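You operate a simulated robot arm through the tools that you are given. There is no shell and no other tool. Be economical: measure what you need, move in short steps, check, and stop when the job is done.

Carry out the task below with a simulated robot arm. There is one attempt and no reset: what you move stays moved.

TASK
Pull the black pad out of the silver tray and push the grey pad in.
Fine: clamp the tray first and leave it clamped; the old pad goes on the bench top; leave the third pad alone.

The check looks at the end state, three seconds after you hand in, the way a careful person would. Anything else that was tipped, shoved, dropped, spilled or broken makes it a failure.

THE ROBOT
A 7-joint arm with a two-finger parallel gripper, fixed in place. Base frame: the origin is at the foot of the arm, x ahead of it, y to its left, z up; the work surface is at about z = 0.86. Units: m, degrees, N and s.
With the tool pointing down near the work surface it reaches from about 0.3 to 0.7 m from the base axis. Its first joint turns from -66.0 to 66.0 degrees. Payload 1.57 kg.
The tool frame sits at the grasp point between the pads (the TCP): z along the fingers, y along the line on which they close. The tips reach 0.03 m beyond it. Largest opening 0.11 m; finger width 0.024, thickness 0.012; the body of the gripper, 0.048 by 0.112 m, starts 0.078 m behind the TCP.
Orientation is that of the tool frame in the base frame, as a unit quaternion [w, x, y, z]. With the fingers straight down and closing along the base's y, the tool's x points along the base's -x, its y along +y and its z along -z.

THE INTERFACE
- The arm moves only by the tool drive_tool. Its arguments are lists of equal length, an entry for each row: "travel": the shift along the base's x, y, z in cm, a list of three; "turn": the turn, a rotation vector about the base's x, y, z in degrees, a list of three; "jaw": the finger opening in cm, from 0 to 11. In form: {"travel": [[x, y, z], ...], "turn": [[ax, ay, az], ...], "jaw": [jaw, ...]}. A call has 1 to 10 rows; each row shifts and turns the commanded pose from where the row before left it. Rows are played at 5 a second. More than 0.05 m and 8.6 degrees between two rows, or a gripper value outside its range, and nothing of the call is played. A pose out of reach is approached as far as the arm can. The call stops where the force on the tool passes 40 N (or 10 N more than at its start, if that is more) or the arm is blocked; 0.2 s more then pass. The fingers move at their own pace (about 0.108 m/s each) and stop on an object; they squeeze with about 37 N. The grip force told is the motor's: it shows also when the fingers shut on nothing. Time passes only in rows, and 0.2 s behind the last, so rows that do not move let the fingers close. It gives the time, the measured TCP pose, the force on the tool (base axes), the opening and the grip force at its end, in the units of the frame above (readings bear some noise), with the torque about the TCP (base axes, N m) and any sound that the robot's microphone picked up.
- Cameras (640 x 400 px; columns grow to the right, rows downward): "scene" is fixed at [0.1567, -0.3791, 1.4168]; the picture's right is [0.87, -0.49, 0.00], its down [-0.22, -0.38, -0.90] and it looks along [0.44, 0.78, -0.44] (base axes); focal length 294 px, centre (320, 200). "wrist" rides on the gripper at [0.07, 0.016, -0.141] in the tool frame; the picture's right is [-0.23, 0.97, 0.00], its down [-0.85, -0.20, -0.48] and it looks along [-0.47, -0.11, 0.88] (tool axes); focal length 222 px, centre (320, 200). There is no depth. A picture from a camera that has moved, and an enlarged one, comes with that camera's place and axes in the base frame and with its lens.
- snapshot(camera): a new picture of that camera. It takes no simulated time.
- enlarge(camera, box): a new picture of the part [left, top, right, bottom] of that camera's present view, enlarged. It takes no simulated time.
- close_job(): hands the job in; it is judged then, once.

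Go step by step. Nothing tells you positions but the pictures and the camera data: compare them with the known pose of the tool, close in by small moves and look again before you grip or let go. The budget is 120 turns and 84 pictures, counting those below and the enlarged ones. Unless the task says otherwise, let go and move clear before handing in, and close with one line.

The tools are called after "Request:" as name(argument=value, ...) on one line, values as JSON. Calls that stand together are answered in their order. drive_tool: Moves the arm, as the interface text tells. Its arguments: {"type":"object","properties":{"travel":{"type":"array"},"turn":{"type":"array"},"jaw":{"type":"array"}},"required":["travel","turn","jaw"]} The other tools are called the same way: snapshot (camera) takes a picture; enlarge (camera, box) takes an enlarged picture of a part of a camera's view; close_job () hands the job in.

At the start:

```text
time_s: 0.0
tcp_pos: [0.4068, 0.1568, 1.2205]
tcp_rot: [0.0, 0.0, 1.0, 0.0]
wrist_force: [-0.3, 1.2, 0.3]
wrist_torque: [-0.02, 0.0, 0.04]
opening: 0.11
finger_force: 0.0
```

scene: 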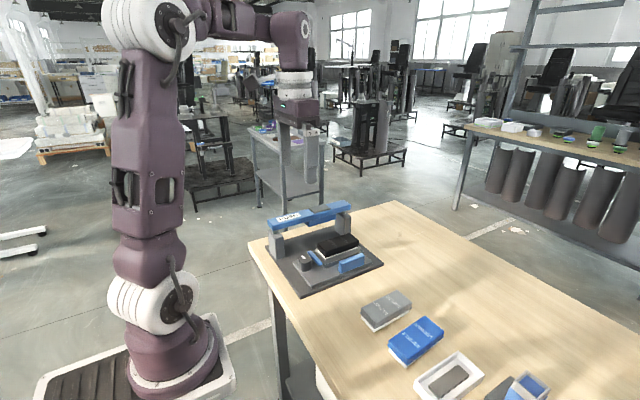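
wrist: 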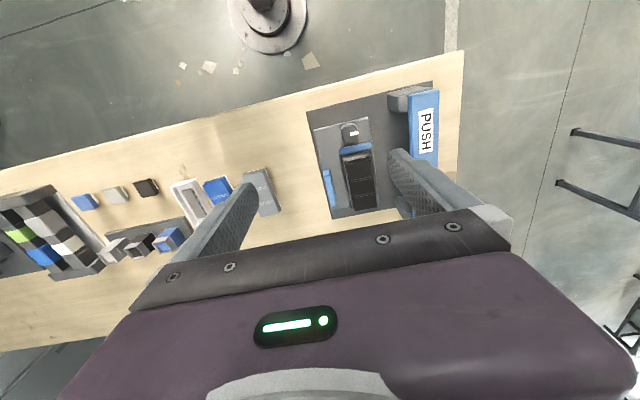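

I see a dark fixture with a black pad in a tray, a blue bar marked PUSH, and grey and blue pads to the right. I'll look closer first.

Request:
enlarge(camera="scene", box=[240, 190, 400, 300])

Request:
enlarge(camera="wrist", box=[290, 70, 480, 230])

Request:
enlarge(camera="scene", box=[340, 270, 560, 400])

```text
3.64 times, centred on (320, 245) of scene
camera zoom: at [0.1567, -0.3791, 1.4168], right [0.87, -0.49, 0.0], down [-0.22, -0.38, -0.9], along [0.44, 0.78, -0.44], focal length 1070 px, centre (320, 36)
```

zoom: 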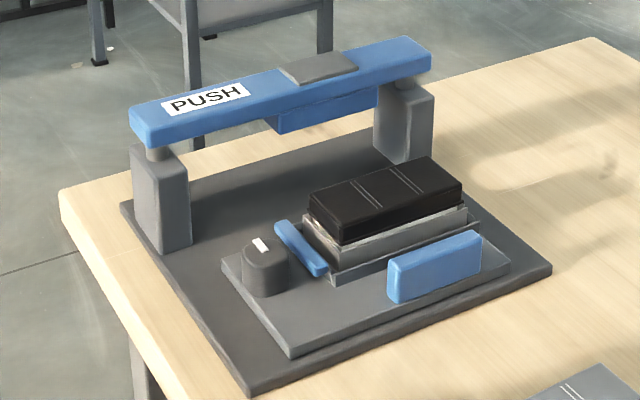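

```text
2.50 times, centred on (385, 150) of wrist
camera zoom: at [0.3373, 0.1719, 1.3622], right [0.23, 0.97, 0.0], down [0.85, -0.2, 0.48], along [0.47, -0.11, -0.88], focal length 555 px, centre (158, 325)
```

zoom: 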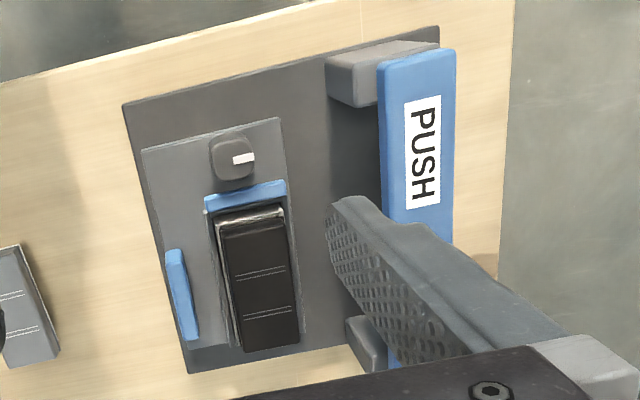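

```text
2.91 times, centred on (450, 335) of scene
camera zoom: at [0.1567, -0.3791, 1.4168], right [0.87, -0.49, 0.0], down [-0.22, -0.38, -0.9], along [0.44, 0.78, -0.44], focal length 856 px, centre (-58, -193)
```

zoom: 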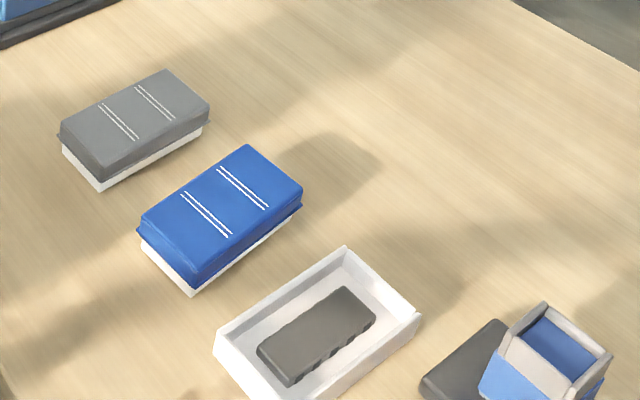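

The tray sits on a stage with a knob, a blue strip at its end and a blue plate at its side, with the PUSH bar arch behind. I'll move closer for a better view of how the clamp works.

Request:
drive_tool(travel=[[-1, 2, -3], [-1, 2, -3], [-1, 1, -3], [-1, 1, -3]], turn=[[0, 0, 0], [0, 0, 0], [0, 0, 0], [0, 0, 0]], jaw=[11, 11, 11, 11])

Request:
snapshot(camera="wrist")

Request:
enlarge(camera="scene", box=[285, 225, 365, 275])

```text
time_s: 1.0
tcp_pos: [0.3643, 0.2169, 1.0995]
tcp_rot: [0.0, 0.001, 1.0, 0.0]
wrist_force: [-0.4, -0.1, 0.2]
wrist_torque: [0.02, -0.01, -0.01]
opening: 0.11
finger_force: 0.0
```

```text
78 pictures are left
camera wrist: at [0.2968, 0.232, 1.241], right [0.23, 0.97, 0.0], down [0.85, -0.2, 0.48], along [0.47, -0.11, -0.88], focal length 222 px, centre (320, 200)
```

wrist: 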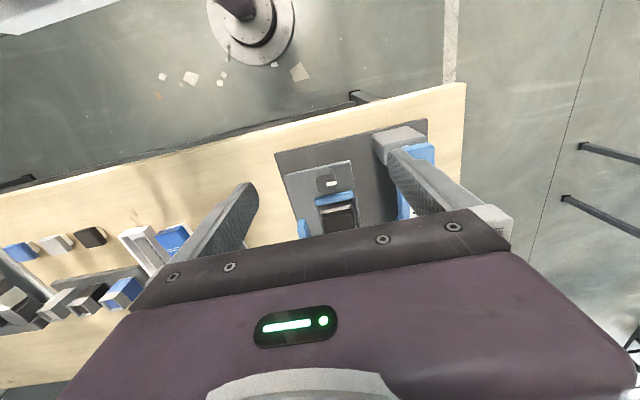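

```text
8.00 times, centred on (325, 250) of scene
camera zoom: at [0.1567, -0.3791, 1.4168], right [0.87, -0.49, 0.0], down [-0.22, -0.38, -0.9], along [0.44, 0.78, -0.44], focal length 2355 px, centre (280, -200)
```

zoom: 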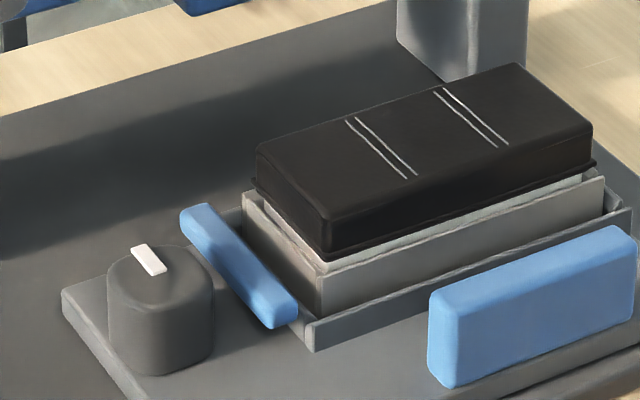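

The gripper body hides what lies ahead, so I'll move forward to see the fixture behind the fingers.

Request:
drive_tool(travel=[[4, -1, 0], [4, -1, 0], [4, -1, 0], [4, -1, 0], [0, -1, 0]], turn=[[0, 0, 0], [0, 0, 0], [0, 0, 0], [0, 0, 0], [0, 0, 0]], jaw=[11, 11, 11, 11, 11])

Request:
snapshot(camera="wrist")

```text
time_s: 2.2
tcp_pos: [0.525, 0.166, 1.0999]
tcp_rot: [0.0, 0.001, 1.0, 0.0]
wrist_force: [1.1, -0.8, 0.3]
wrist_torque: [0.02, 0.0, 0.02]
opening: 0.11
finger_force: 0.0
```

```text
76 pictures are left
camera wrist: at [0.4571, 0.1818, 1.2414], right [0.23, 0.97, 0.0], down [0.86, -0.2, 0.48], along [0.47, -0.11, -0.88], focal length 222 px, centre (320, 200)
```

wrist: 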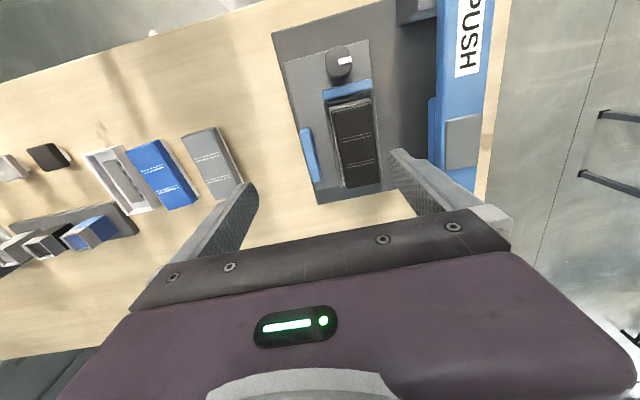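

Request:
enlarge(camera="wrist", box=[270, 30, 430, 200])

Request:
enlarge(camera="wrist", box=[310, 30, 390, 110])

```text
2.35 times, centred on (350, 115) of wrist
camera zoom: at [0.4571, 0.1818, 1.2414], right [0.23, 0.97, 0.0], down [0.86, -0.2, 0.48], along [0.47, -0.11, -0.88], focal length 523 px, centre (249, 400)
```

zoom: 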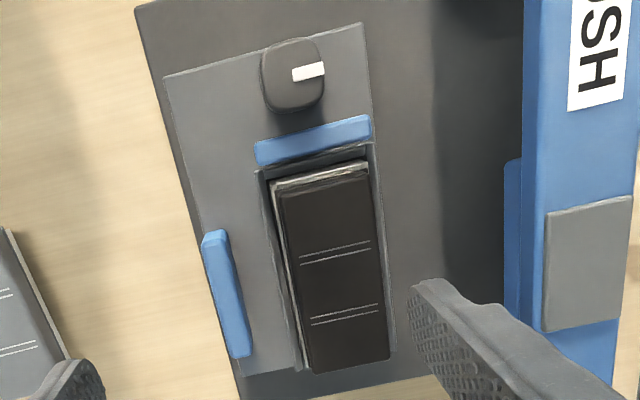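

```text
5.00 times, centred on (350, 70) of wrist
camera zoom: at [0.4571, 0.1818, 1.2414], right [0.23, 0.97, 0.0], down [0.86, -0.2, 0.48], along [0.47, -0.11, -0.88], focal length 1111 px, centre (170, 850)
```

zoom: 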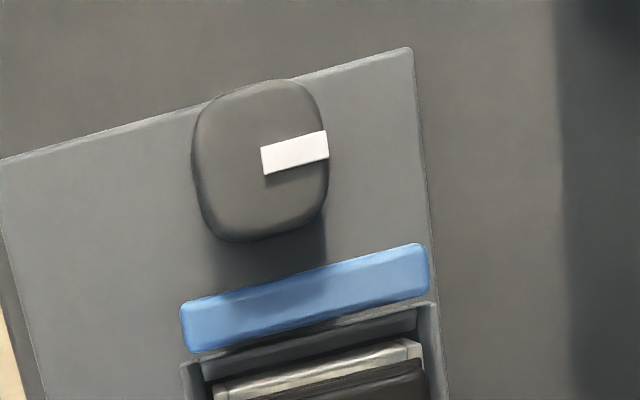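

The fixture is axis-aligned: knob at about (0.444, 0.209), end strip at x≈0.48, side plate at y≈0.143, and pad over x 0.495–0.616, y 0.188–0.238. I'll look at the bar and the side plate in detail.

Request:
enlarge(camera="scene", box=[262, 196, 358, 256])

Request:
enlarge(camera="wrist", box=[390, 0, 510, 180])

Request:
enlarge(camera="scene", box=[325, 235, 395, 280])

```text
6.67 times, centred on (310, 226) of scene
camera zoom: at [0.1567, -0.3791, 1.4168], right [0.87, -0.49, 0.0], down [-0.22, -0.38, -0.9], along [0.44, 0.78, -0.44], focal length 1962 px, centre (387, 27)
```

zoom: 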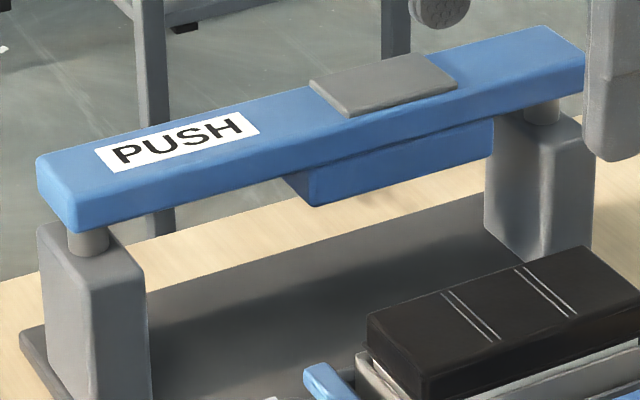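

```text
2.22 times, centred on (450, 90) of wrist
camera zoom: at [0.4571, 0.1818, 1.2414], right [0.23, 0.97, 0.0], down [0.86, -0.2, 0.48], along [0.47, -0.11, -0.88], focal length 494 px, centre (31, 444)
```

zoom: 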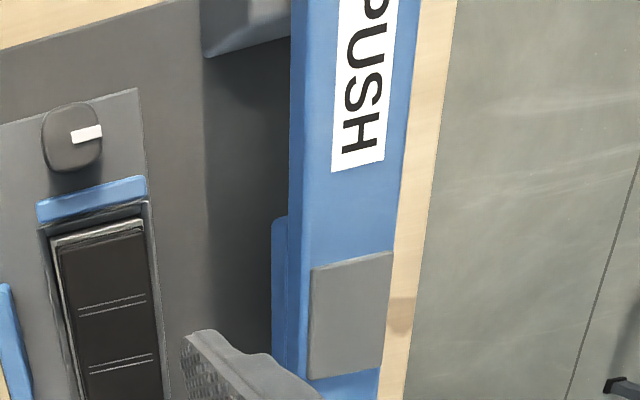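

```text
8.89 times, centred on (360, 258) of scene
camera zoom: at [0.1567, -0.3791, 1.4168], right [0.87, -0.49, 0.0], down [-0.22, -0.38, -0.9], along [0.44, 0.78, -0.44], focal length 2616 px, centre (-36, -311)
```

zoom: 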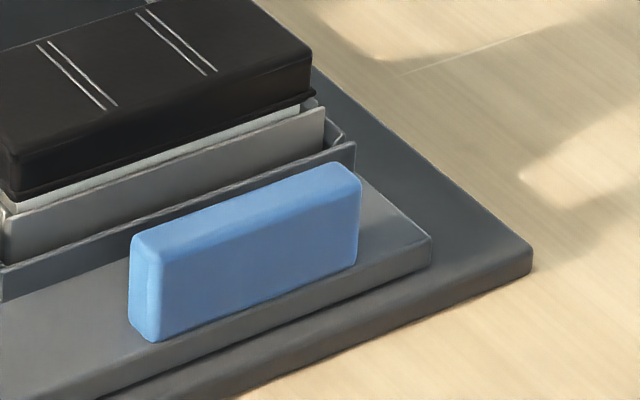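

My reading is that the knob drives the blue strip, which is the clamp jaw at the tray's end. The stage looks like a shuttle that slides under the PUSH press, with the side plate as its handle. The knob top is near z≈0.917 and the plate top near 0.886, so I'll go over the knob first.

Request:
drive_tool(travel=[[-4, 2, 0], [-4, 2.2, -3], [0, 0, -4], [0, 0, -4]], turn=[[0, 0, 0], [0, 0, 0], [0, 0, 0], [0, 0, 0]], jaw=[8, 7, 7, 7])

Request:
enlarge(camera="scene", box=[260, 200, 360, 270])

Request:
snapshot(camera="wrist")

```text
refused: row 2 steps farther than a row can; nothing moved
```

```text
5.71 times, centred on (310, 235) of scene
camera zoom: at [0.1567, -0.3791, 1.4168], right [0.87, -0.49, 0.0], down [-0.22, -0.38, -0.9], along [0.44, 0.78, -0.44], focal length 1682 px, centre (377, 0)
```

zoom: 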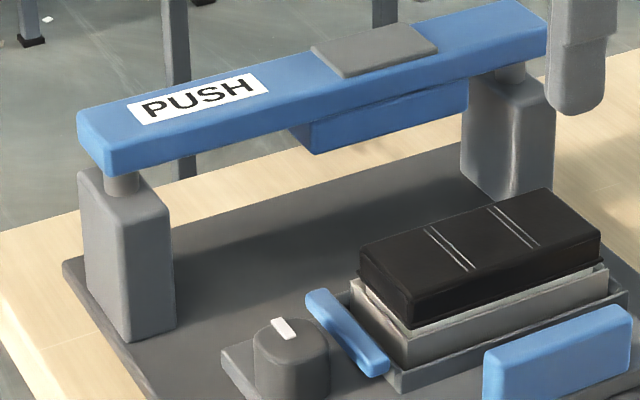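

```text
69 pictures are left
camera wrist: at [0.4571, 0.1818, 1.2414], right [0.23, 0.97, 0.0], down [0.86, -0.2, 0.48], along [0.47, -0.11, -0.88], focal length 222 px, centre (320, 200)
```

wrist: 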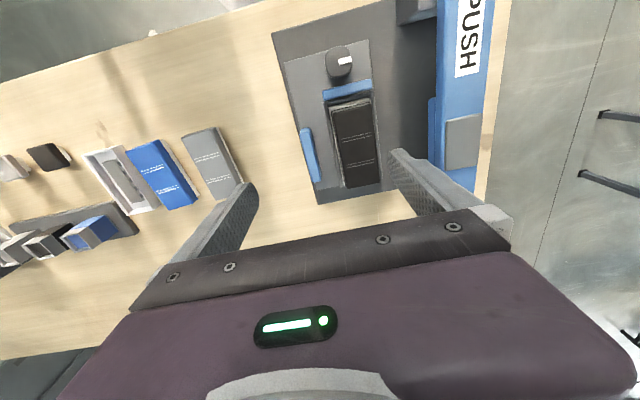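

The move was refused because one step was too large. I'll repeat it with smaller steps.

Request:
drive_tool(travel=[[-4, 2, 0], [-4, 2.2, 0], [0, 0, -4], [0, 0, -4], [0, 0, -3]], turn=[[0, 0, 0], [0, 0, 0], [0, 0, 0], [0, 0, 0], [0, 0, 0]], jaw=[8, 7, 7, 7, 7])

Request:
enlarge(camera="scene", box=[260, 200, 360, 270])

Request:
snapshot(camera="wrist")

```text
time_s: 3.4
tcp_pos: [0.445, 0.2099, 0.9911]
tcp_rot: [0.0, 0.0, 1.0, 0.0]
wrist_force: [0.2, -0.2, -0.9]
wrist_torque: [0.01, -0.01, 0.03]
opening: 0.0702
finger_force: 0.1
```

```text
5.71 times, centred on (310, 235) of scene
camera zoom: at [0.1567, -0.3791, 1.4168], right [0.87, -0.49, 0.0], down [-0.22, -0.38, -0.9], along [0.44, 0.78, -0.44], focal length 1682 px, centre (377, 0)
```

zoom: 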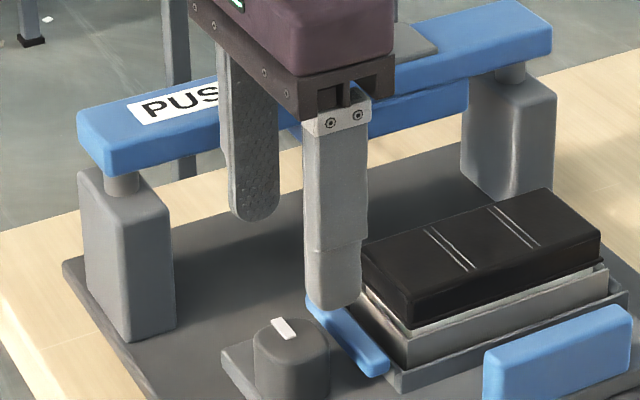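

```text
67 pictures are left
camera wrist: at [0.377, 0.2249, 1.1319], right [0.23, 0.97, 0.0], down [0.85, -0.2, 0.48], along [0.47, -0.11, -0.88], focal length 222 px, centre (320, 200)
```

wrist: 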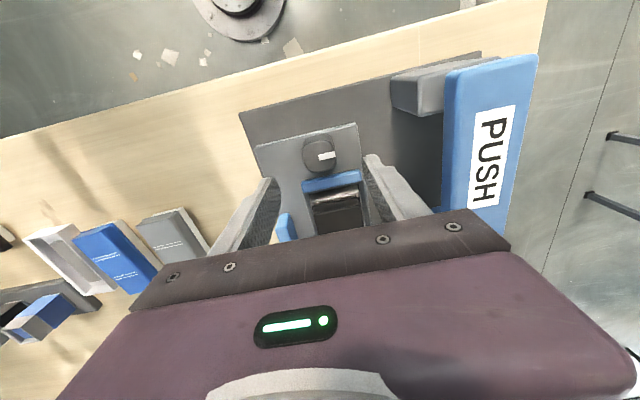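

The knob triangulates to (0.444, 0.208), matching the tool position. I'll descend around it and close.

Request:
drive_tool(travel=[[0, -0.15, -3], [0, 0, -2.5], [0, 0, -1.2], [0, 0, 0], [0, 0, 0], [0, 0, 0]], turn=[[0, 0, 0], [0, 0, 0], [0, 0, 0], [0, 0, 0], [0, 0, 0], [0, 0, 0]], jaw=[7, 7, 7, 4, 2.5, 2])

Request:
enlarge(camera="scene", box=[260, 200, 360, 270])

```text
time_s: 4.8
tcp_pos: [0.4453, 0.2086, 0.9223]
tcp_rot: [0.0, -0.001, 1.0, 0.001]
wrist_force: [-0.6, 18.3, -13.4]
wrist_torque: [0.0, -1.03, -0.04]
opening: 0.0349
finger_force: 41.9
```

```text
5.71 times, centred on (310, 235) of scene
camera zoom: at [0.1569, -0.3786, 1.4169], right [0.87, -0.49, 0.0], down [-0.22, -0.38, -0.9], along [0.44, 0.78, -0.44], focal length 1682 px, centre (377, 0)
```

zoom: 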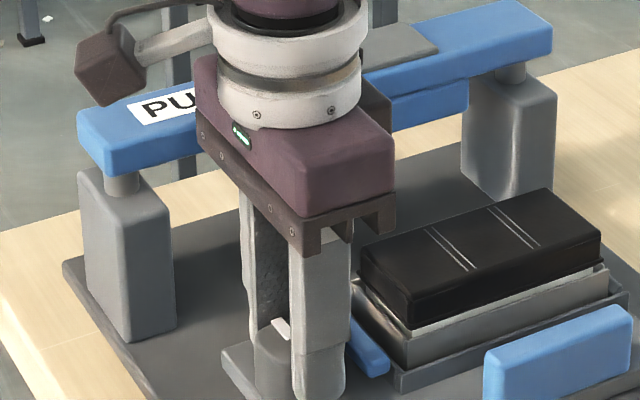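

The knob is gripped at 3.5 cm. I'll ease the side load and try a small clockwise turn while watching the torque.

Request:
drive_tool(travel=[[0, 0.1, 0], [0, 0, 0], [0, 0, 0]], turn=[[0, 0, 0], [0, 0, -5], [0, 0, -5]], jaw=[2, 2, 2])

```text
time_s: 5.6
tcp_pos: [0.4456, 0.2081, 0.923]
tcp_rot: [0.0, 0.088, 0.996, -0.001]
wrist_force: [0.9, 13.0, -22.0]
wrist_torque: [0.87, -0.13, -0.07]
opening: 0.0345
finger_force: 41.6
```

It turned with low resistance. I'll check whether the knob pointer and strip followed.

Request:
enlarge(camera="wrist", box=[240, 100, 400, 220])

Request:
enlarge(camera="scene", box=[290, 230, 350, 270])

```text
3.33 times, centred on (320, 160) of wrist
camera zoom: at [0.3813, 0.236, 1.0649], right [0.39, 0.92, 0.0], down [0.81, -0.35, 0.48], along [0.44, -0.19, -0.88], focal length 740 px, centre (320, 333)
```

zoom: 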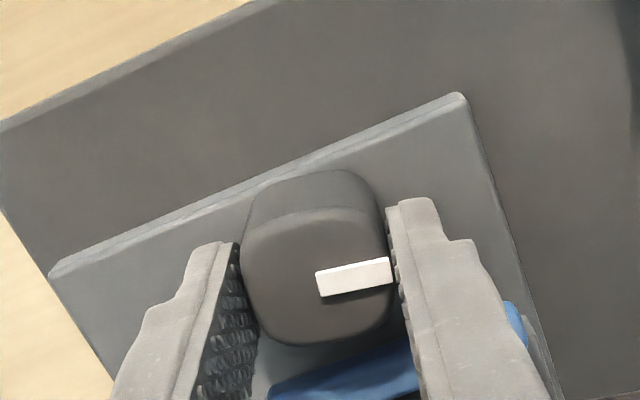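

```text
10.00 times, centred on (320, 250) of scene
camera zoom: at [0.1571, -0.3787, 1.4168], right [0.87, -0.49, 0.0], down [-0.22, -0.38, -0.9], along [0.44, 0.78, -0.44], focal length 2943 px, centre (320, -300)
```

zoom: 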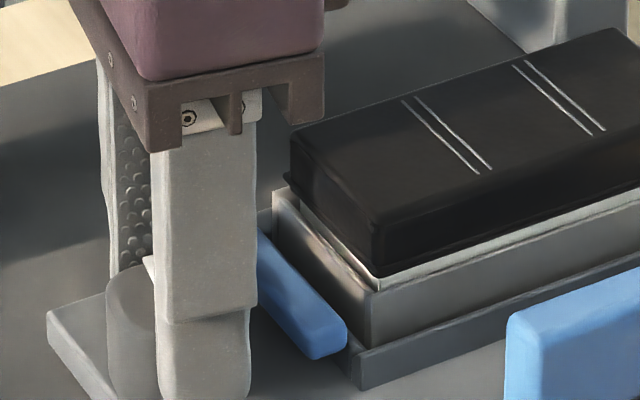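

The knob follows the grip freely. I'll continue clockwise in steps and watch the strip.

Request:
drive_tool(travel=[[0, 0, 0], [0, 0, 0], [0, 0, 0], [0, 0, 0]], turn=[[0, 0, -8], [0, 0, -8], [0, 0, -8], [0, 0, -8]], jaw=[2, 2, 2, 2])

Request:
enlarge(camera="scene", box=[290, 230, 350, 270])

Request:
enlarge(camera="wrist", box=[240, 100, 400, 220])

```text
time_s: 6.6
tcp_pos: [0.4447, 0.2077, 0.9232]
tcp_rot: [-0.001, 0.36, 0.933, -0.001]
wrist_force: [-8.1, 2.6, -10.4]
wrist_torque: [0.36, -0.08, 0.0]
opening: 0.0344
finger_force: 42.0
```

```text
10.00 times, centred on (320, 250) of scene
camera zoom: at [0.1567, -0.379, 1.4168], right [0.87, -0.49, 0.0], down [-0.22, -0.38, -0.9], along [0.44, 0.78, -0.44], focal length 2943 px, centre (320, -300)
```

zoom: 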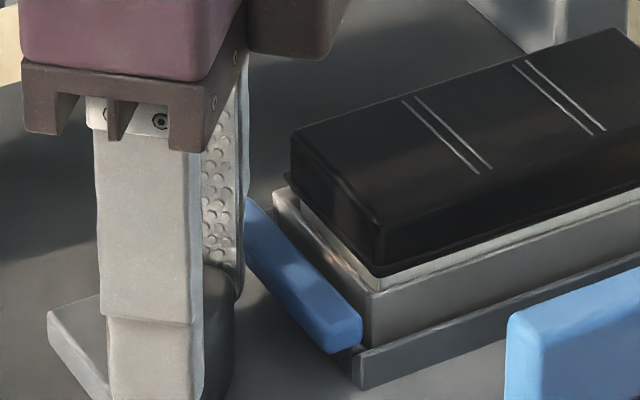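

```text
3.33 times, centred on (320, 160) of wrist
camera zoom: at [0.406, 0.2656, 1.065], right [0.82, 0.57, 0.0], down [0.5, -0.72, 0.48], along [0.27, -0.4, -0.88], focal length 740 px, centre (320, 333)
```

zoom: 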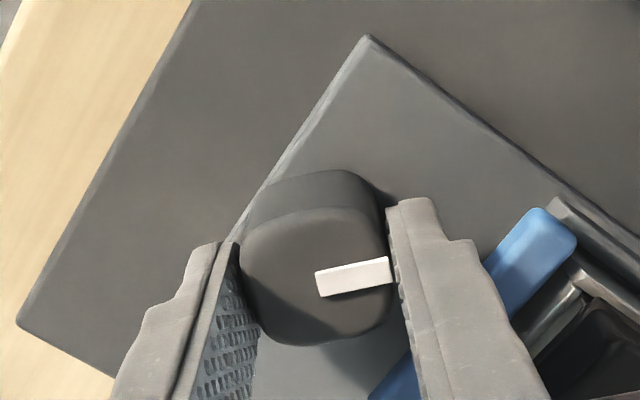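

The strip moved toward the tray, so the knob is the clamp. I'll continue carefully until it tightens.

Request:
drive_tool(travel=[[0, 0, 0], [0, 0, 0], [0, 0, 0]], turn=[[0, 0, -8], [0, 0, -8], [0, 0, -8]], jaw=[2, 2, 2])

Request:
enlarge(camera="scene", box=[290, 230, 350, 270])

Request:
enlarge(camera="wrist", box=[240, 100, 400, 220])

```text
time_s: 7.4
tcp_pos: [0.4435, 0.2084, 0.9237]
tcp_rot: [-0.001, 0.545, 0.838, -0.002]
wrist_force: [-17.5, -3.6, -5.0]
wrist_torque: [0.31, 0.07, 0.06]
opening: 0.0346
finger_force: 42.3
```

```text
10.00 times, centred on (320, 250) of scene
camera zoom: at [0.1563, -0.3792, 1.4168], right [0.87, -0.49, 0.0], down [-0.22, -0.38, -0.9], along [0.44, 0.78, -0.44], focal length 2943 px, centre (320, -300)
```

zoom: 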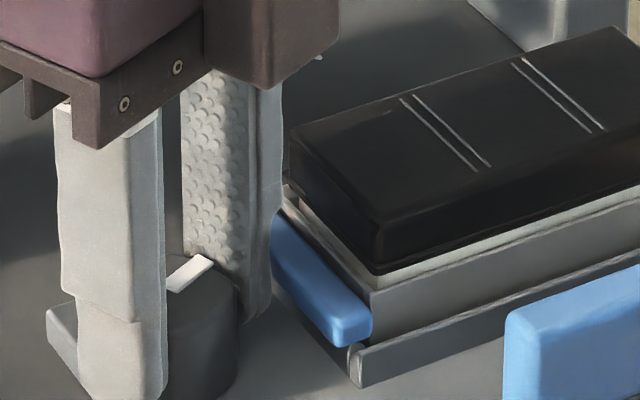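

```text
3.33 times, centred on (320, 160) of wrist
camera zoom: at [0.4327, 0.2776, 1.065], right [0.98, 0.19, 0.0], down [0.16, -0.86, 0.48], along [0.09, -0.47, -0.88], focal length 740 px, centre (320, 333)
```

zoom: 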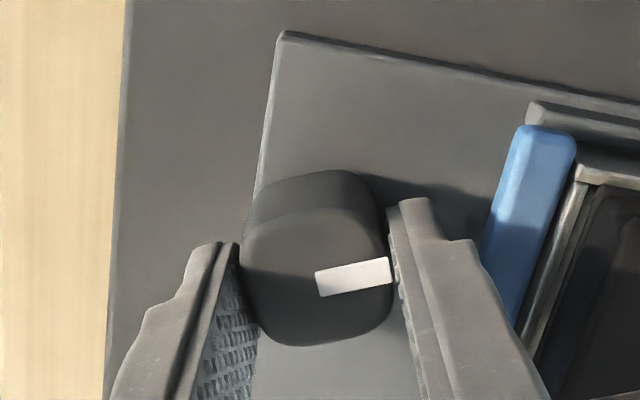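

The strip is nearly at the tray wall after about 66° of turn. I'll keep going.

Request:
drive_tool(travel=[[-0.1, 0, 0], [0, 0, 0], [0, 0, 0]], turn=[[0, 0, -8], [0, 0, -8], [0, 0, -8]], jaw=[2, 2, 2])

Request:
enlarge(camera="scene", box=[290, 230, 350, 270])

Request:
enlarge(camera="wrist", box=[240, 100, 400, 220])

```text
time_s: 8.2
tcp_pos: [0.4437, 0.207, 0.9225]
tcp_rot: [-0.002, 0.707, 0.707, -0.001]
wrist_force: [-24.7, -3.1, -8.1]
wrist_torque: [0.6, -0.01, 0.34]
opening: 0.0345
finger_force: 41.9
```

```text
10.00 times, centred on (320, 250) of scene
camera zoom: at [0.1562, -0.3792, 1.4168], right [0.87, -0.49, 0.0], down [-0.22, -0.38, -0.9], along [0.44, 0.78, -0.44], focal length 2943 px, centre (320, -300)
```

zoom: 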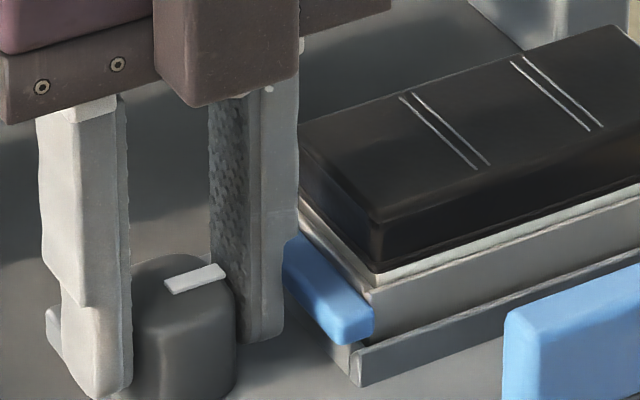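

```text
3.33 times, centred on (320, 160) of wrist
camera zoom: at [0.4614, 0.277, 1.0649], right [0.97, -0.23, 0.0], down [-0.2, -0.85, 0.48], along [-0.11, -0.47, -0.88], focal length 740 px, centre (320, 333)
```

zoom: 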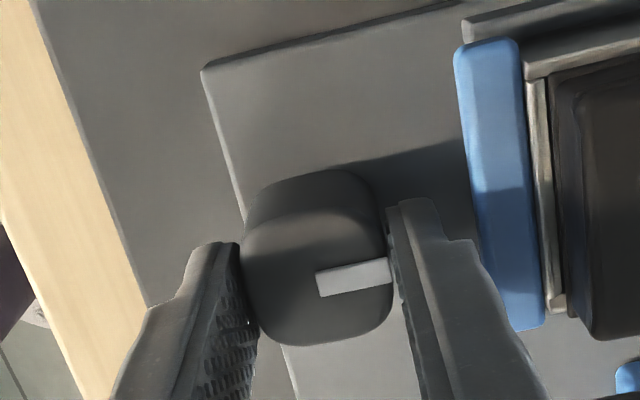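

At 90° the strip touches the tray and torque is building. I'll push slightly further to see whether it's at its stop.

Request:
drive_tool(travel=[[0, 0, 0], [0, 0, 0], [0, 0, 0]], turn=[[0, 0, -5], [0, 0, -5], [0, 0, 0]], jaw=[2, 2, 2])

Request:
enlarge(camera="wrist", box=[240, 100, 400, 220])

```text
time_s: 9.0
tcp_pos: [0.4421, 0.208, 0.924]
tcp_rot: [-0.001, 0.766, 0.643, -0.002]
wrist_force: [-30.6, -1.6, -5.5]
wrist_torque: [-0.16, 0.12, 0.21]
opening: 0.0341
finger_force: 41.9
```

```text
3.33 times, centred on (320, 160) of wrist
camera zoom: at [0.4728, 0.2729, 1.0648], right [0.92, -0.39, 0.0], down [-0.34, -0.81, 0.48], along [-0.19, -0.44, -0.88], focal length 740 px, centre (320, 333)
```

zoom: 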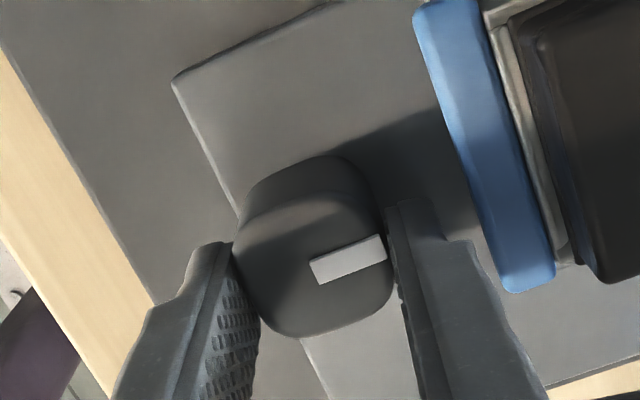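

The knob stopped at about 90° and my fingers began slipping, so the clamp is home. I'll release gently and lift.

Request:
drive_tool(travel=[[0, 0, 0], [0, 0, 0], [0, 0, 1.5], [0, 0, 3], [0, 0, 4]], turn=[[0, 0, 5], [0, 0, 5], [0, 0, 0], [0, 0, 0], [0, 0, 0]], jaw=[4.5, 4.5, 4.5, 4.5, 4.5])

Request:
enlarge(camera="scene", box=[285, 225, 365, 275])

Request:
snapshot(camera="wrist")

```text
time_s: 10.2
tcp_pos: [0.4445, 0.2094, 1.0096]
tcp_rot: [0.0, 0.707, 0.707, 0.0]
wrist_force: [-0.4, -0.8, 0.4]
wrist_torque: [0.03, 0.01, 0.01]
opening: 0.0451
finger_force: 0.1
```

```text
8.00 times, centred on (325, 250) of scene
camera zoom: at [0.1567, -0.3791, 1.4168], right [0.87, -0.49, 0.0], down [-0.22, -0.38, -0.9], along [0.44, 0.78, -0.44], focal length 2355 px, centre (280, -200)
```

zoom: 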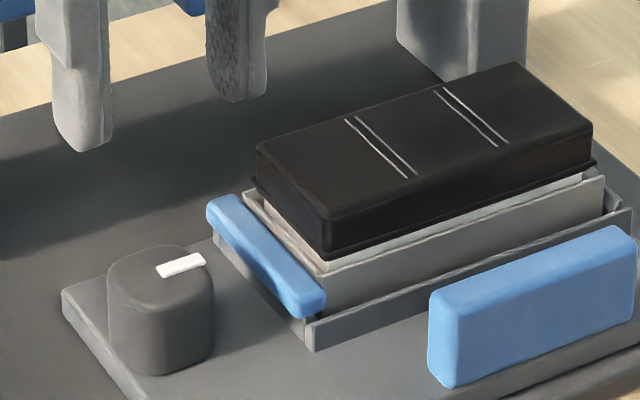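

```text
55 pictures are left
camera wrist: at [0.4628, 0.2777, 1.1504], right [0.97, -0.23, 0.0], down [-0.2, -0.85, 0.48], along [-0.11, -0.47, -0.88], focal length 222 px, centre (320, 200)
```

wrist: 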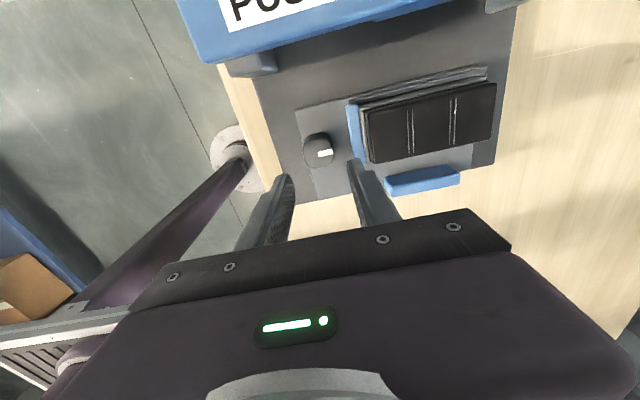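

The tray is clamped. The pad top is at about z≈0.934, so I'll rotate back to close along y and move above the black pad.

Request:
drive_tool(travel=[[0, 0, 3], [0, 0, 3], [2, 0, 0], [2, 0, 0], [2, 0, 0], [2, 0, 0], [2, 0.3, 0], [1.2, 0, 0], [0, 0, 0], [0, 0, 0]], turn=[[0, 0, 8], [0, 0, 8], [0, 0, 8], [0, 0, 8], [0, 0, 8], [0, 0, 8], [0, 0, 8], [0, 0, 8], [0, 0, 8], [0, 0, 8]], jaw=[6, 8, 8, 8, 8, 8, 8, 8, 8, 8])

Request:
drive_tool(travel=[[0, 0, 0], [0, 0, 0]], turn=[[0, 0, 5], [0, 0, 5]], jaw=[8, 8])

Request:
snapshot(camera="wrist")

Request:
enlarge(camera="scene", box=[280, 180, 400, 280])

```text
time_s: 12.4
tcp_pos: [0.5554, 0.2098, 1.0686]
tcp_rot: [0.0, 0.087, 0.996, 0.0]
wrist_force: [-0.9, -0.1, 0.5]
wrist_torque: [0.01, 0.02, 0.02]
opening: 0.0798
finger_force: 0.0
```

```text
time_s: 13.0
tcp_pos: [0.5563, 0.2109, 1.0688]
tcp_rot: [0.0, -0.001, 1.0, 0.0]
wrist_force: [0.0, -0.3, -0.6]
wrist_torque: [0.0, 0.01, 0.01]
opening: 0.0801
finger_force: 0.2
```

```text
54 pictures are left
camera wrist: at [0.4884, 0.2264, 1.2101], right [0.23, 0.97, 0.0], down [0.86, -0.2, 0.48], along [0.47, -0.11, -0.88], focal length 222 px, centre (320, 200)
```

wrist: 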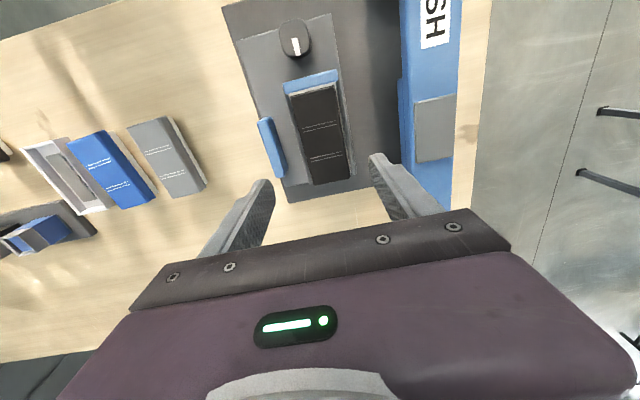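

```text
4.00 times, centred on (340, 230) of scene
camera zoom: at [0.1567, -0.3791, 1.4168], right [0.87, -0.49, 0.0], down [-0.22, -0.38, -0.9], along [0.44, 0.78, -0.44], focal length 1177 px, centre (240, 80)
```

zoom: 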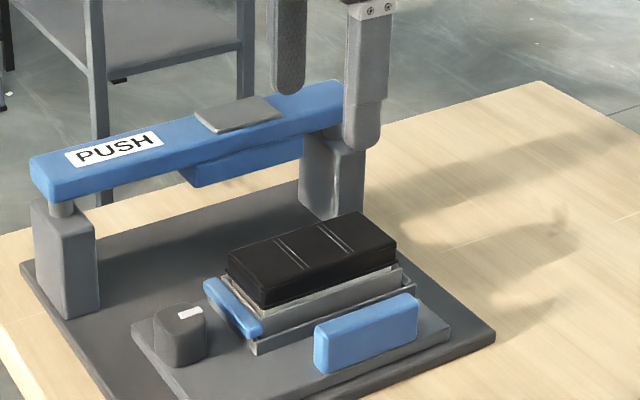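

Request:
enlarge(camera="wrist", box=[240, 60, 380, 200])

```text
2.86 times, centred on (310, 130) of wrist
camera zoom: at [0.4884, 0.2264, 1.2101], right [0.23, 0.97, 0.0], down [0.86, -0.2, 0.48], along [0.47, -0.11, -0.88], focal length 635 px, centre (349, 400)
```

zoom: 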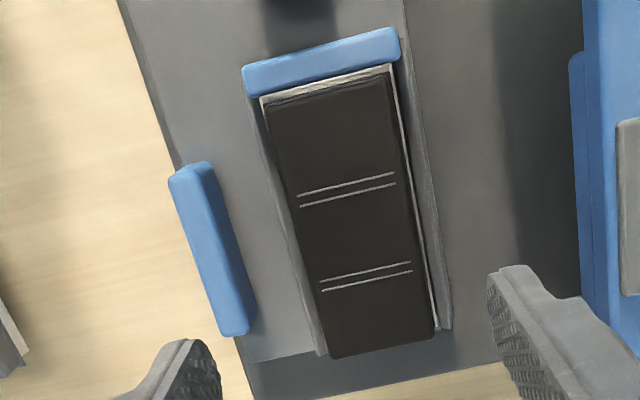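

The pad is centred at (0.5555, 0.214), about 11.5 × 4.8 cm. I'll go down with the tips just above the tray rim and close on the black body.

Request:
drive_tool(travel=[[0, 0.3, -4], [0, 0, -4], [0, 0, -2.5]], turn=[[0, 0, 0], [0, 0, 0], [0, 0, 0]], jaw=[7, 7, 7])

Request:
enlarge(camera="scene", box=[305, 210, 385, 270])

Request:
enlarge(camera="wrist", box=[230, 60, 410, 240])

```text
time_s: 13.8
tcp_pos: [0.5568, 0.2135, 0.9628]
tcp_rot: [0.0, 0.0, 1.0, 0.0]
wrist_force: [0.8, 0.1, 0.0]
wrist_torque: [0.01, 0.01, -0.02]
opening: 0.0699
finger_force: 0.0
```

```text
6.67 times, centred on (345, 240) of scene
camera zoom: at [0.1567, -0.3791, 1.4168], right [0.87, -0.49, 0.0], down [-0.22, -0.38, -0.9], along [0.44, 0.78, -0.44], focal length 1962 px, centre (153, -67)
```

zoom: 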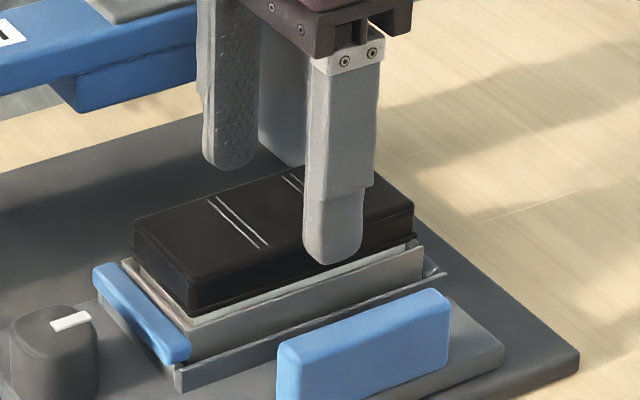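

```text
2.22 times, centred on (320, 150) of wrist
camera zoom: at [0.4878, 0.2292, 1.1046], right [0.23, 0.97, 0.0], down [0.85, -0.2, 0.48], along [0.47, -0.11, -0.88], focal length 494 px, centre (320, 311)
```

zoom: 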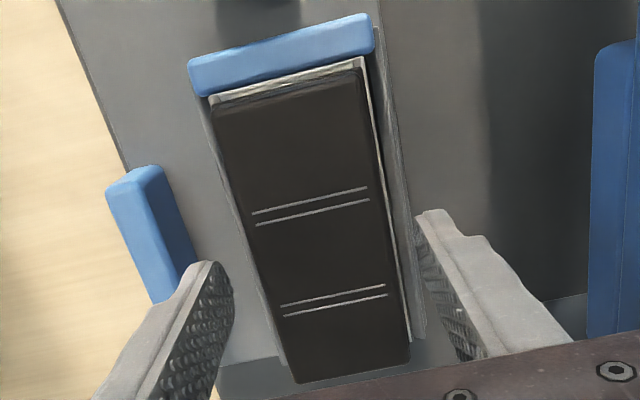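

It's aligned. I'll descend 1.4 cm and grip.

Request:
drive_tool(travel=[[-0.1, 0.05, -1.4], [0, 0, 0], [0, 0, 0], [0, 0, 0]], turn=[[0, 0, 0], [0, 0, 0], [0, 0, 0], [0, 0, 0]], jaw=[7, 5, 4, 3.5])

Request:
enlarge(camera="scene", box=[305, 210, 385, 270])

```text
time_s: 14.8
tcp_pos: [0.5552, 0.215, 0.9501]
tcp_rot: [-0.001, 0.001, 1.0, 0.0]
wrist_force: [-0.7, 7.4, 4.0]
wrist_torque: [0.29, 0.0, 0.01]
opening: 0.0531
finger_force: 36.7
```

```text
6.67 times, centred on (345, 240) of scene
camera zoom: at [0.1567, -0.379, 1.4168], right [0.87, -0.49, 0.0], down [-0.22, -0.38, -0.9], along [0.44, 0.78, -0.44], focal length 1962 px, centre (153, -67)
```

zoom: 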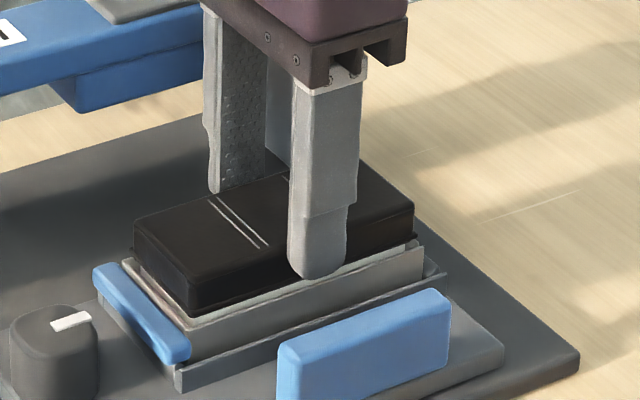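

The grip holds at 5.3 cm. I'll pull up in small steps.

Request:
drive_tool(travel=[[0, 0, 0.3], [0, 0, 0.4], [0, 0, 0.5], [0, 0, 0.6]], turn=[[0, 0, 0], [0, 0, 0], [0, 0, 0], [0, 0, 0]], jaw=[3.5, 3.5, 3.5, 3.5])

Request:
enlarge(camera="scene", box=[305, 210, 385, 270])

```text
time_s: 15.8
tcp_pos: [0.5554, 0.2134, 0.9684]
tcp_rot: [0.001, 0.0, 1.0, 0.0]
wrist_force: [-0.5, 0.2, -1.3]
wrist_torque: [0.01, 0.01, -0.02]
opening: 0.0528
finger_force: 37.2
```

```text
6.67 times, centred on (345, 240) of scene
camera zoom: at [0.1567, -0.3791, 1.4168], right [0.87, -0.49, 0.0], down [-0.22, -0.38, -0.9], along [0.44, 0.78, -0.44], focal length 1962 px, centre (153, -67)
```

zoom: 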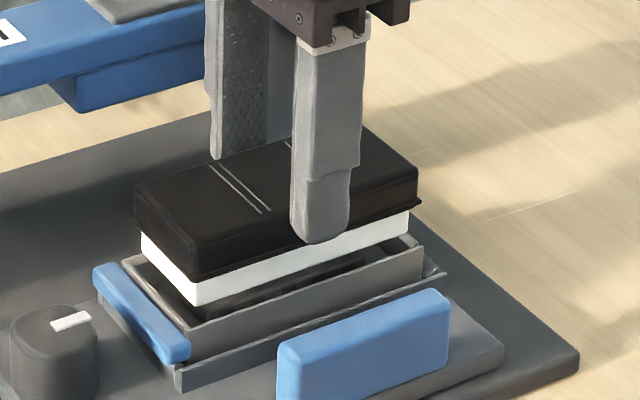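

The pad came out freely and the tray stayed put. I'll lift clear and look for a spot on the bench.

Request:
drive_tool(travel=[[0, 0, 2], [0, 0, 3], [0, 0, 3], [0, -3, 0], [0, -4, 0]], turn=[[0, 0, 0], [0, 0, 0], [0, 0, 0], [0, 0, 0], [0, 0, 0]], jaw=[3.5, 3.5, 3.5, 3.5, 3.5])

Request:
snapshot(camera="scene")

Request:
snapshot(camera="wrist")

Request:
enlarge(camera="scene", box=[280, 200, 400, 280])

```text
time_s: 17.0
tcp_pos: [0.556, 0.144, 1.0455]
tcp_rot: [0.0, 0.0, 1.0, 0.0]
wrist_force: [-0.8, 0.0, -0.6]
wrist_torque: [0.03, -0.01, 0.04]
opening: 0.053
finger_force: 37.2
```

```text
47 pictures are left
```

scene: 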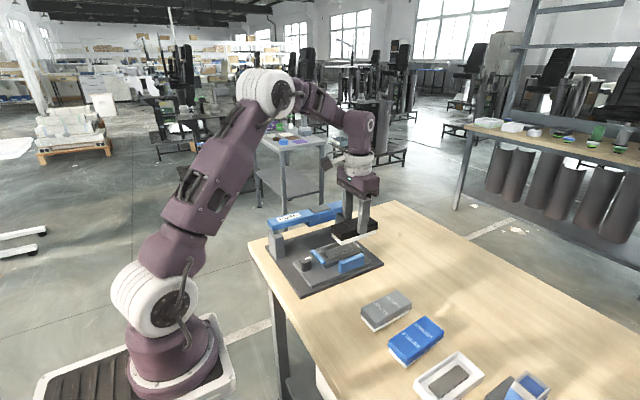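

```text
46 pictures are left
camera wrist: at [0.4878, 0.1595, 1.1878], right [0.23, 0.97, 0.0], down [0.85, -0.2, 0.48], along [0.47, -0.11, -0.88], focal length 222 px, centre (320, 200)
```

wrist: 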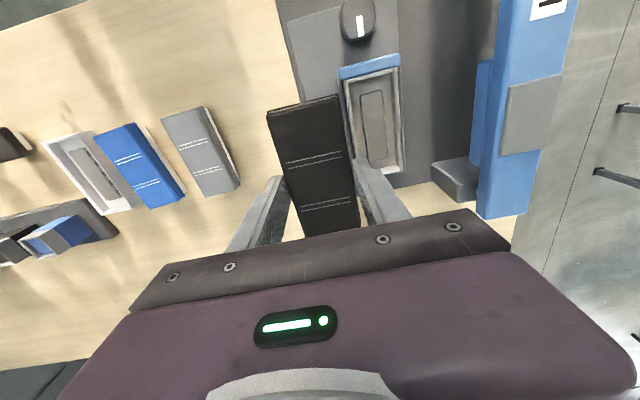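

```text
5.00 times, centred on (340, 240) of scene
camera zoom: at [0.1568, -0.3791, 1.4167], right [0.87, -0.49, 0.0], down [-0.22, -0.38, -0.9], along [0.44, 0.78, -0.44], focal length 1472 px, centre (220, 0)
```

zoom: 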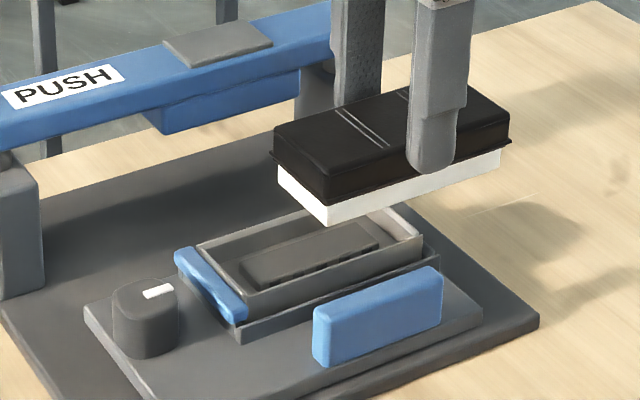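

The free bench area is around (0.64, 0.07), clear of the base plate and the grey pad, which is centred near (0.541, −0.014). The pad bottom is about 4.8 cm below the TCP, so I'll carry it there and lower it.

Request:
drive_tool(travel=[[4, -2.5, 0], [4.4, -2.4, 0], [0, -2.5, 0], [0, 0, -4], [0, 0, -4], [0, 0, -3]], turn=[[0, 0, 0], [0, 0, 0], [0, 0, 0], [0, 0, 0], [0, 0, 0], [0, 0, 0]], jaw=[3.5, 3.5, 3.5, 3.5, 3.5, 3.5])

Request:
enlarge(camera="scene", box=[310, 210, 450, 340])

Request:
snapshot(camera="wrist")

```text
refused: row 2 steps farther than a row can; nothing moved
```

```text
3.08 times, centred on (380, 275) of scene
camera zoom: at [0.1568, -0.3791, 1.4167], right [0.87, -0.49, 0.0], down [-0.22, -0.38, -0.9], along [0.44, 0.78, -0.44], focal length 906 px, centre (135, -31)
```

zoom: 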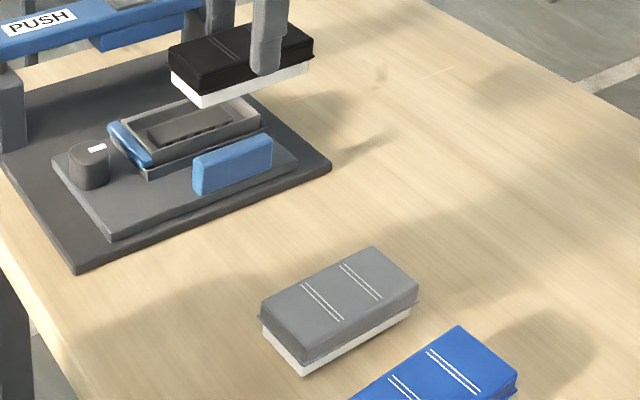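

```text
43 pictures are left
camera wrist: at [0.4878, 0.1595, 1.1878], right [0.23, 0.97, 0.0], down [0.85, -0.2, 0.48], along [0.47, -0.11, -0.88], focal length 222 px, centre (320, 200)
```

wrist: 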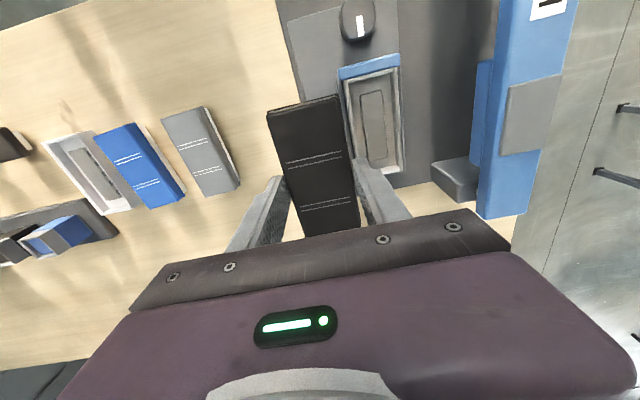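

One step was just over the limit. I'll redo it with smaller steps.

Request:
drive_tool(travel=[[3, -2.5, 0], [3, -2.4, 0], [2.4, -2.5, 0], [0, 0, -4], [0, 0, -4], [0, 0, -3]], turn=[[0, 0, 0], [0, 0, 0], [0, 0, 0], [0, 0, 0], [0, 0, 0], [0, 0, 0]], jaw=[3.5, 3.5, 3.5, 3.5, 3.5, 3.5])

Request:
enlarge(camera="scene", box=[310, 210, 450, 340])

```text
time_s: 18.4
tcp_pos: [0.6406, 0.0714, 0.9372]
tcp_rot: [0.0, 0.0, 1.0, 0.0]
wrist_force: [0.1, 0.0, -0.7]
wrist_torque: [-0.04, 0.03, -0.01]
opening: 0.0533
finger_force: 36.8
```

```text
3.08 times, centred on (380, 275) of scene
camera zoom: at [0.1567, -0.3791, 1.4168], right [0.87, -0.49, 0.0], down [-0.22, -0.38, -0.9], along [0.44, 0.78, -0.44], focal length 906 px, centre (135, -31)
```

zoom: 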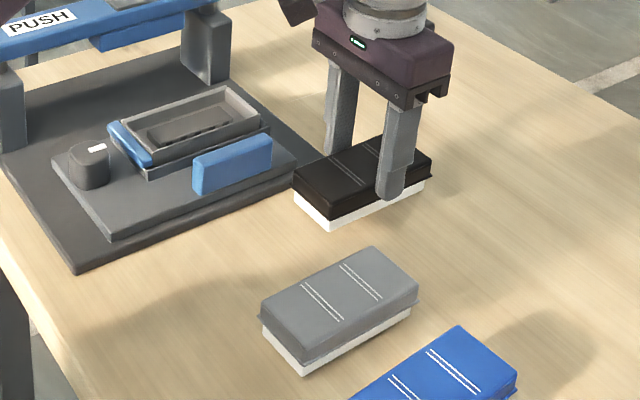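

It's clear. I'll shift 0.8 cm away from the base plate and lower in small steps until contact.

Request:
drive_tool(travel=[[0, -0.8, -1.5], [0, 0, -0.6], [0, 0, -0.3], [0, 0, -0.2], [0, 0, -0.2]], turn=[[0, 0, 0], [0, 0, 0], [0, 0, 0], [0, 0, 0], [0, 0, 0]], jaw=[3.5, 3.5, 3.5, 3.5, 3.5])

Request:
enlarge(camera="scene", box=[360, 220, 440, 280])

```text
time_s: 19.6
tcp_pos: [0.6406, 0.0627, 0.9106]
tcp_rot: [0.003, 0.0, 1.0, 0.0]
wrist_force: [-1.2, 1.4, 27.1]
wrist_torque: [0.05, -0.01, 0.04]
opening: 0.0533
finger_force: 37.7
```

```text
6.67 times, centred on (400, 250) of scene
camera zoom: at [0.1561, -0.3792, 1.4168], right [0.87, -0.49, 0.0], down [-0.22, -0.38, -0.9], along [0.44, 0.78, -0.44], focal length 1962 px, centre (-213, -133)
```

zoom: 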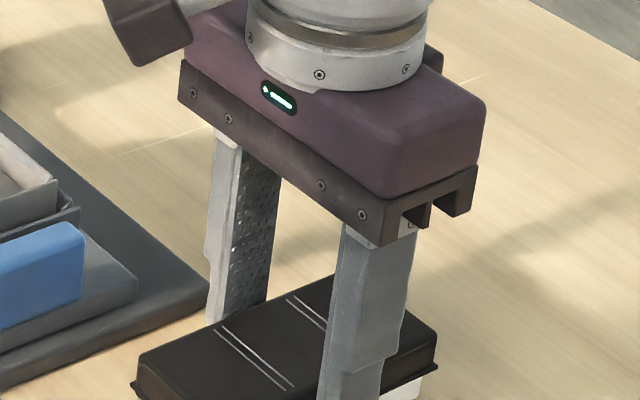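

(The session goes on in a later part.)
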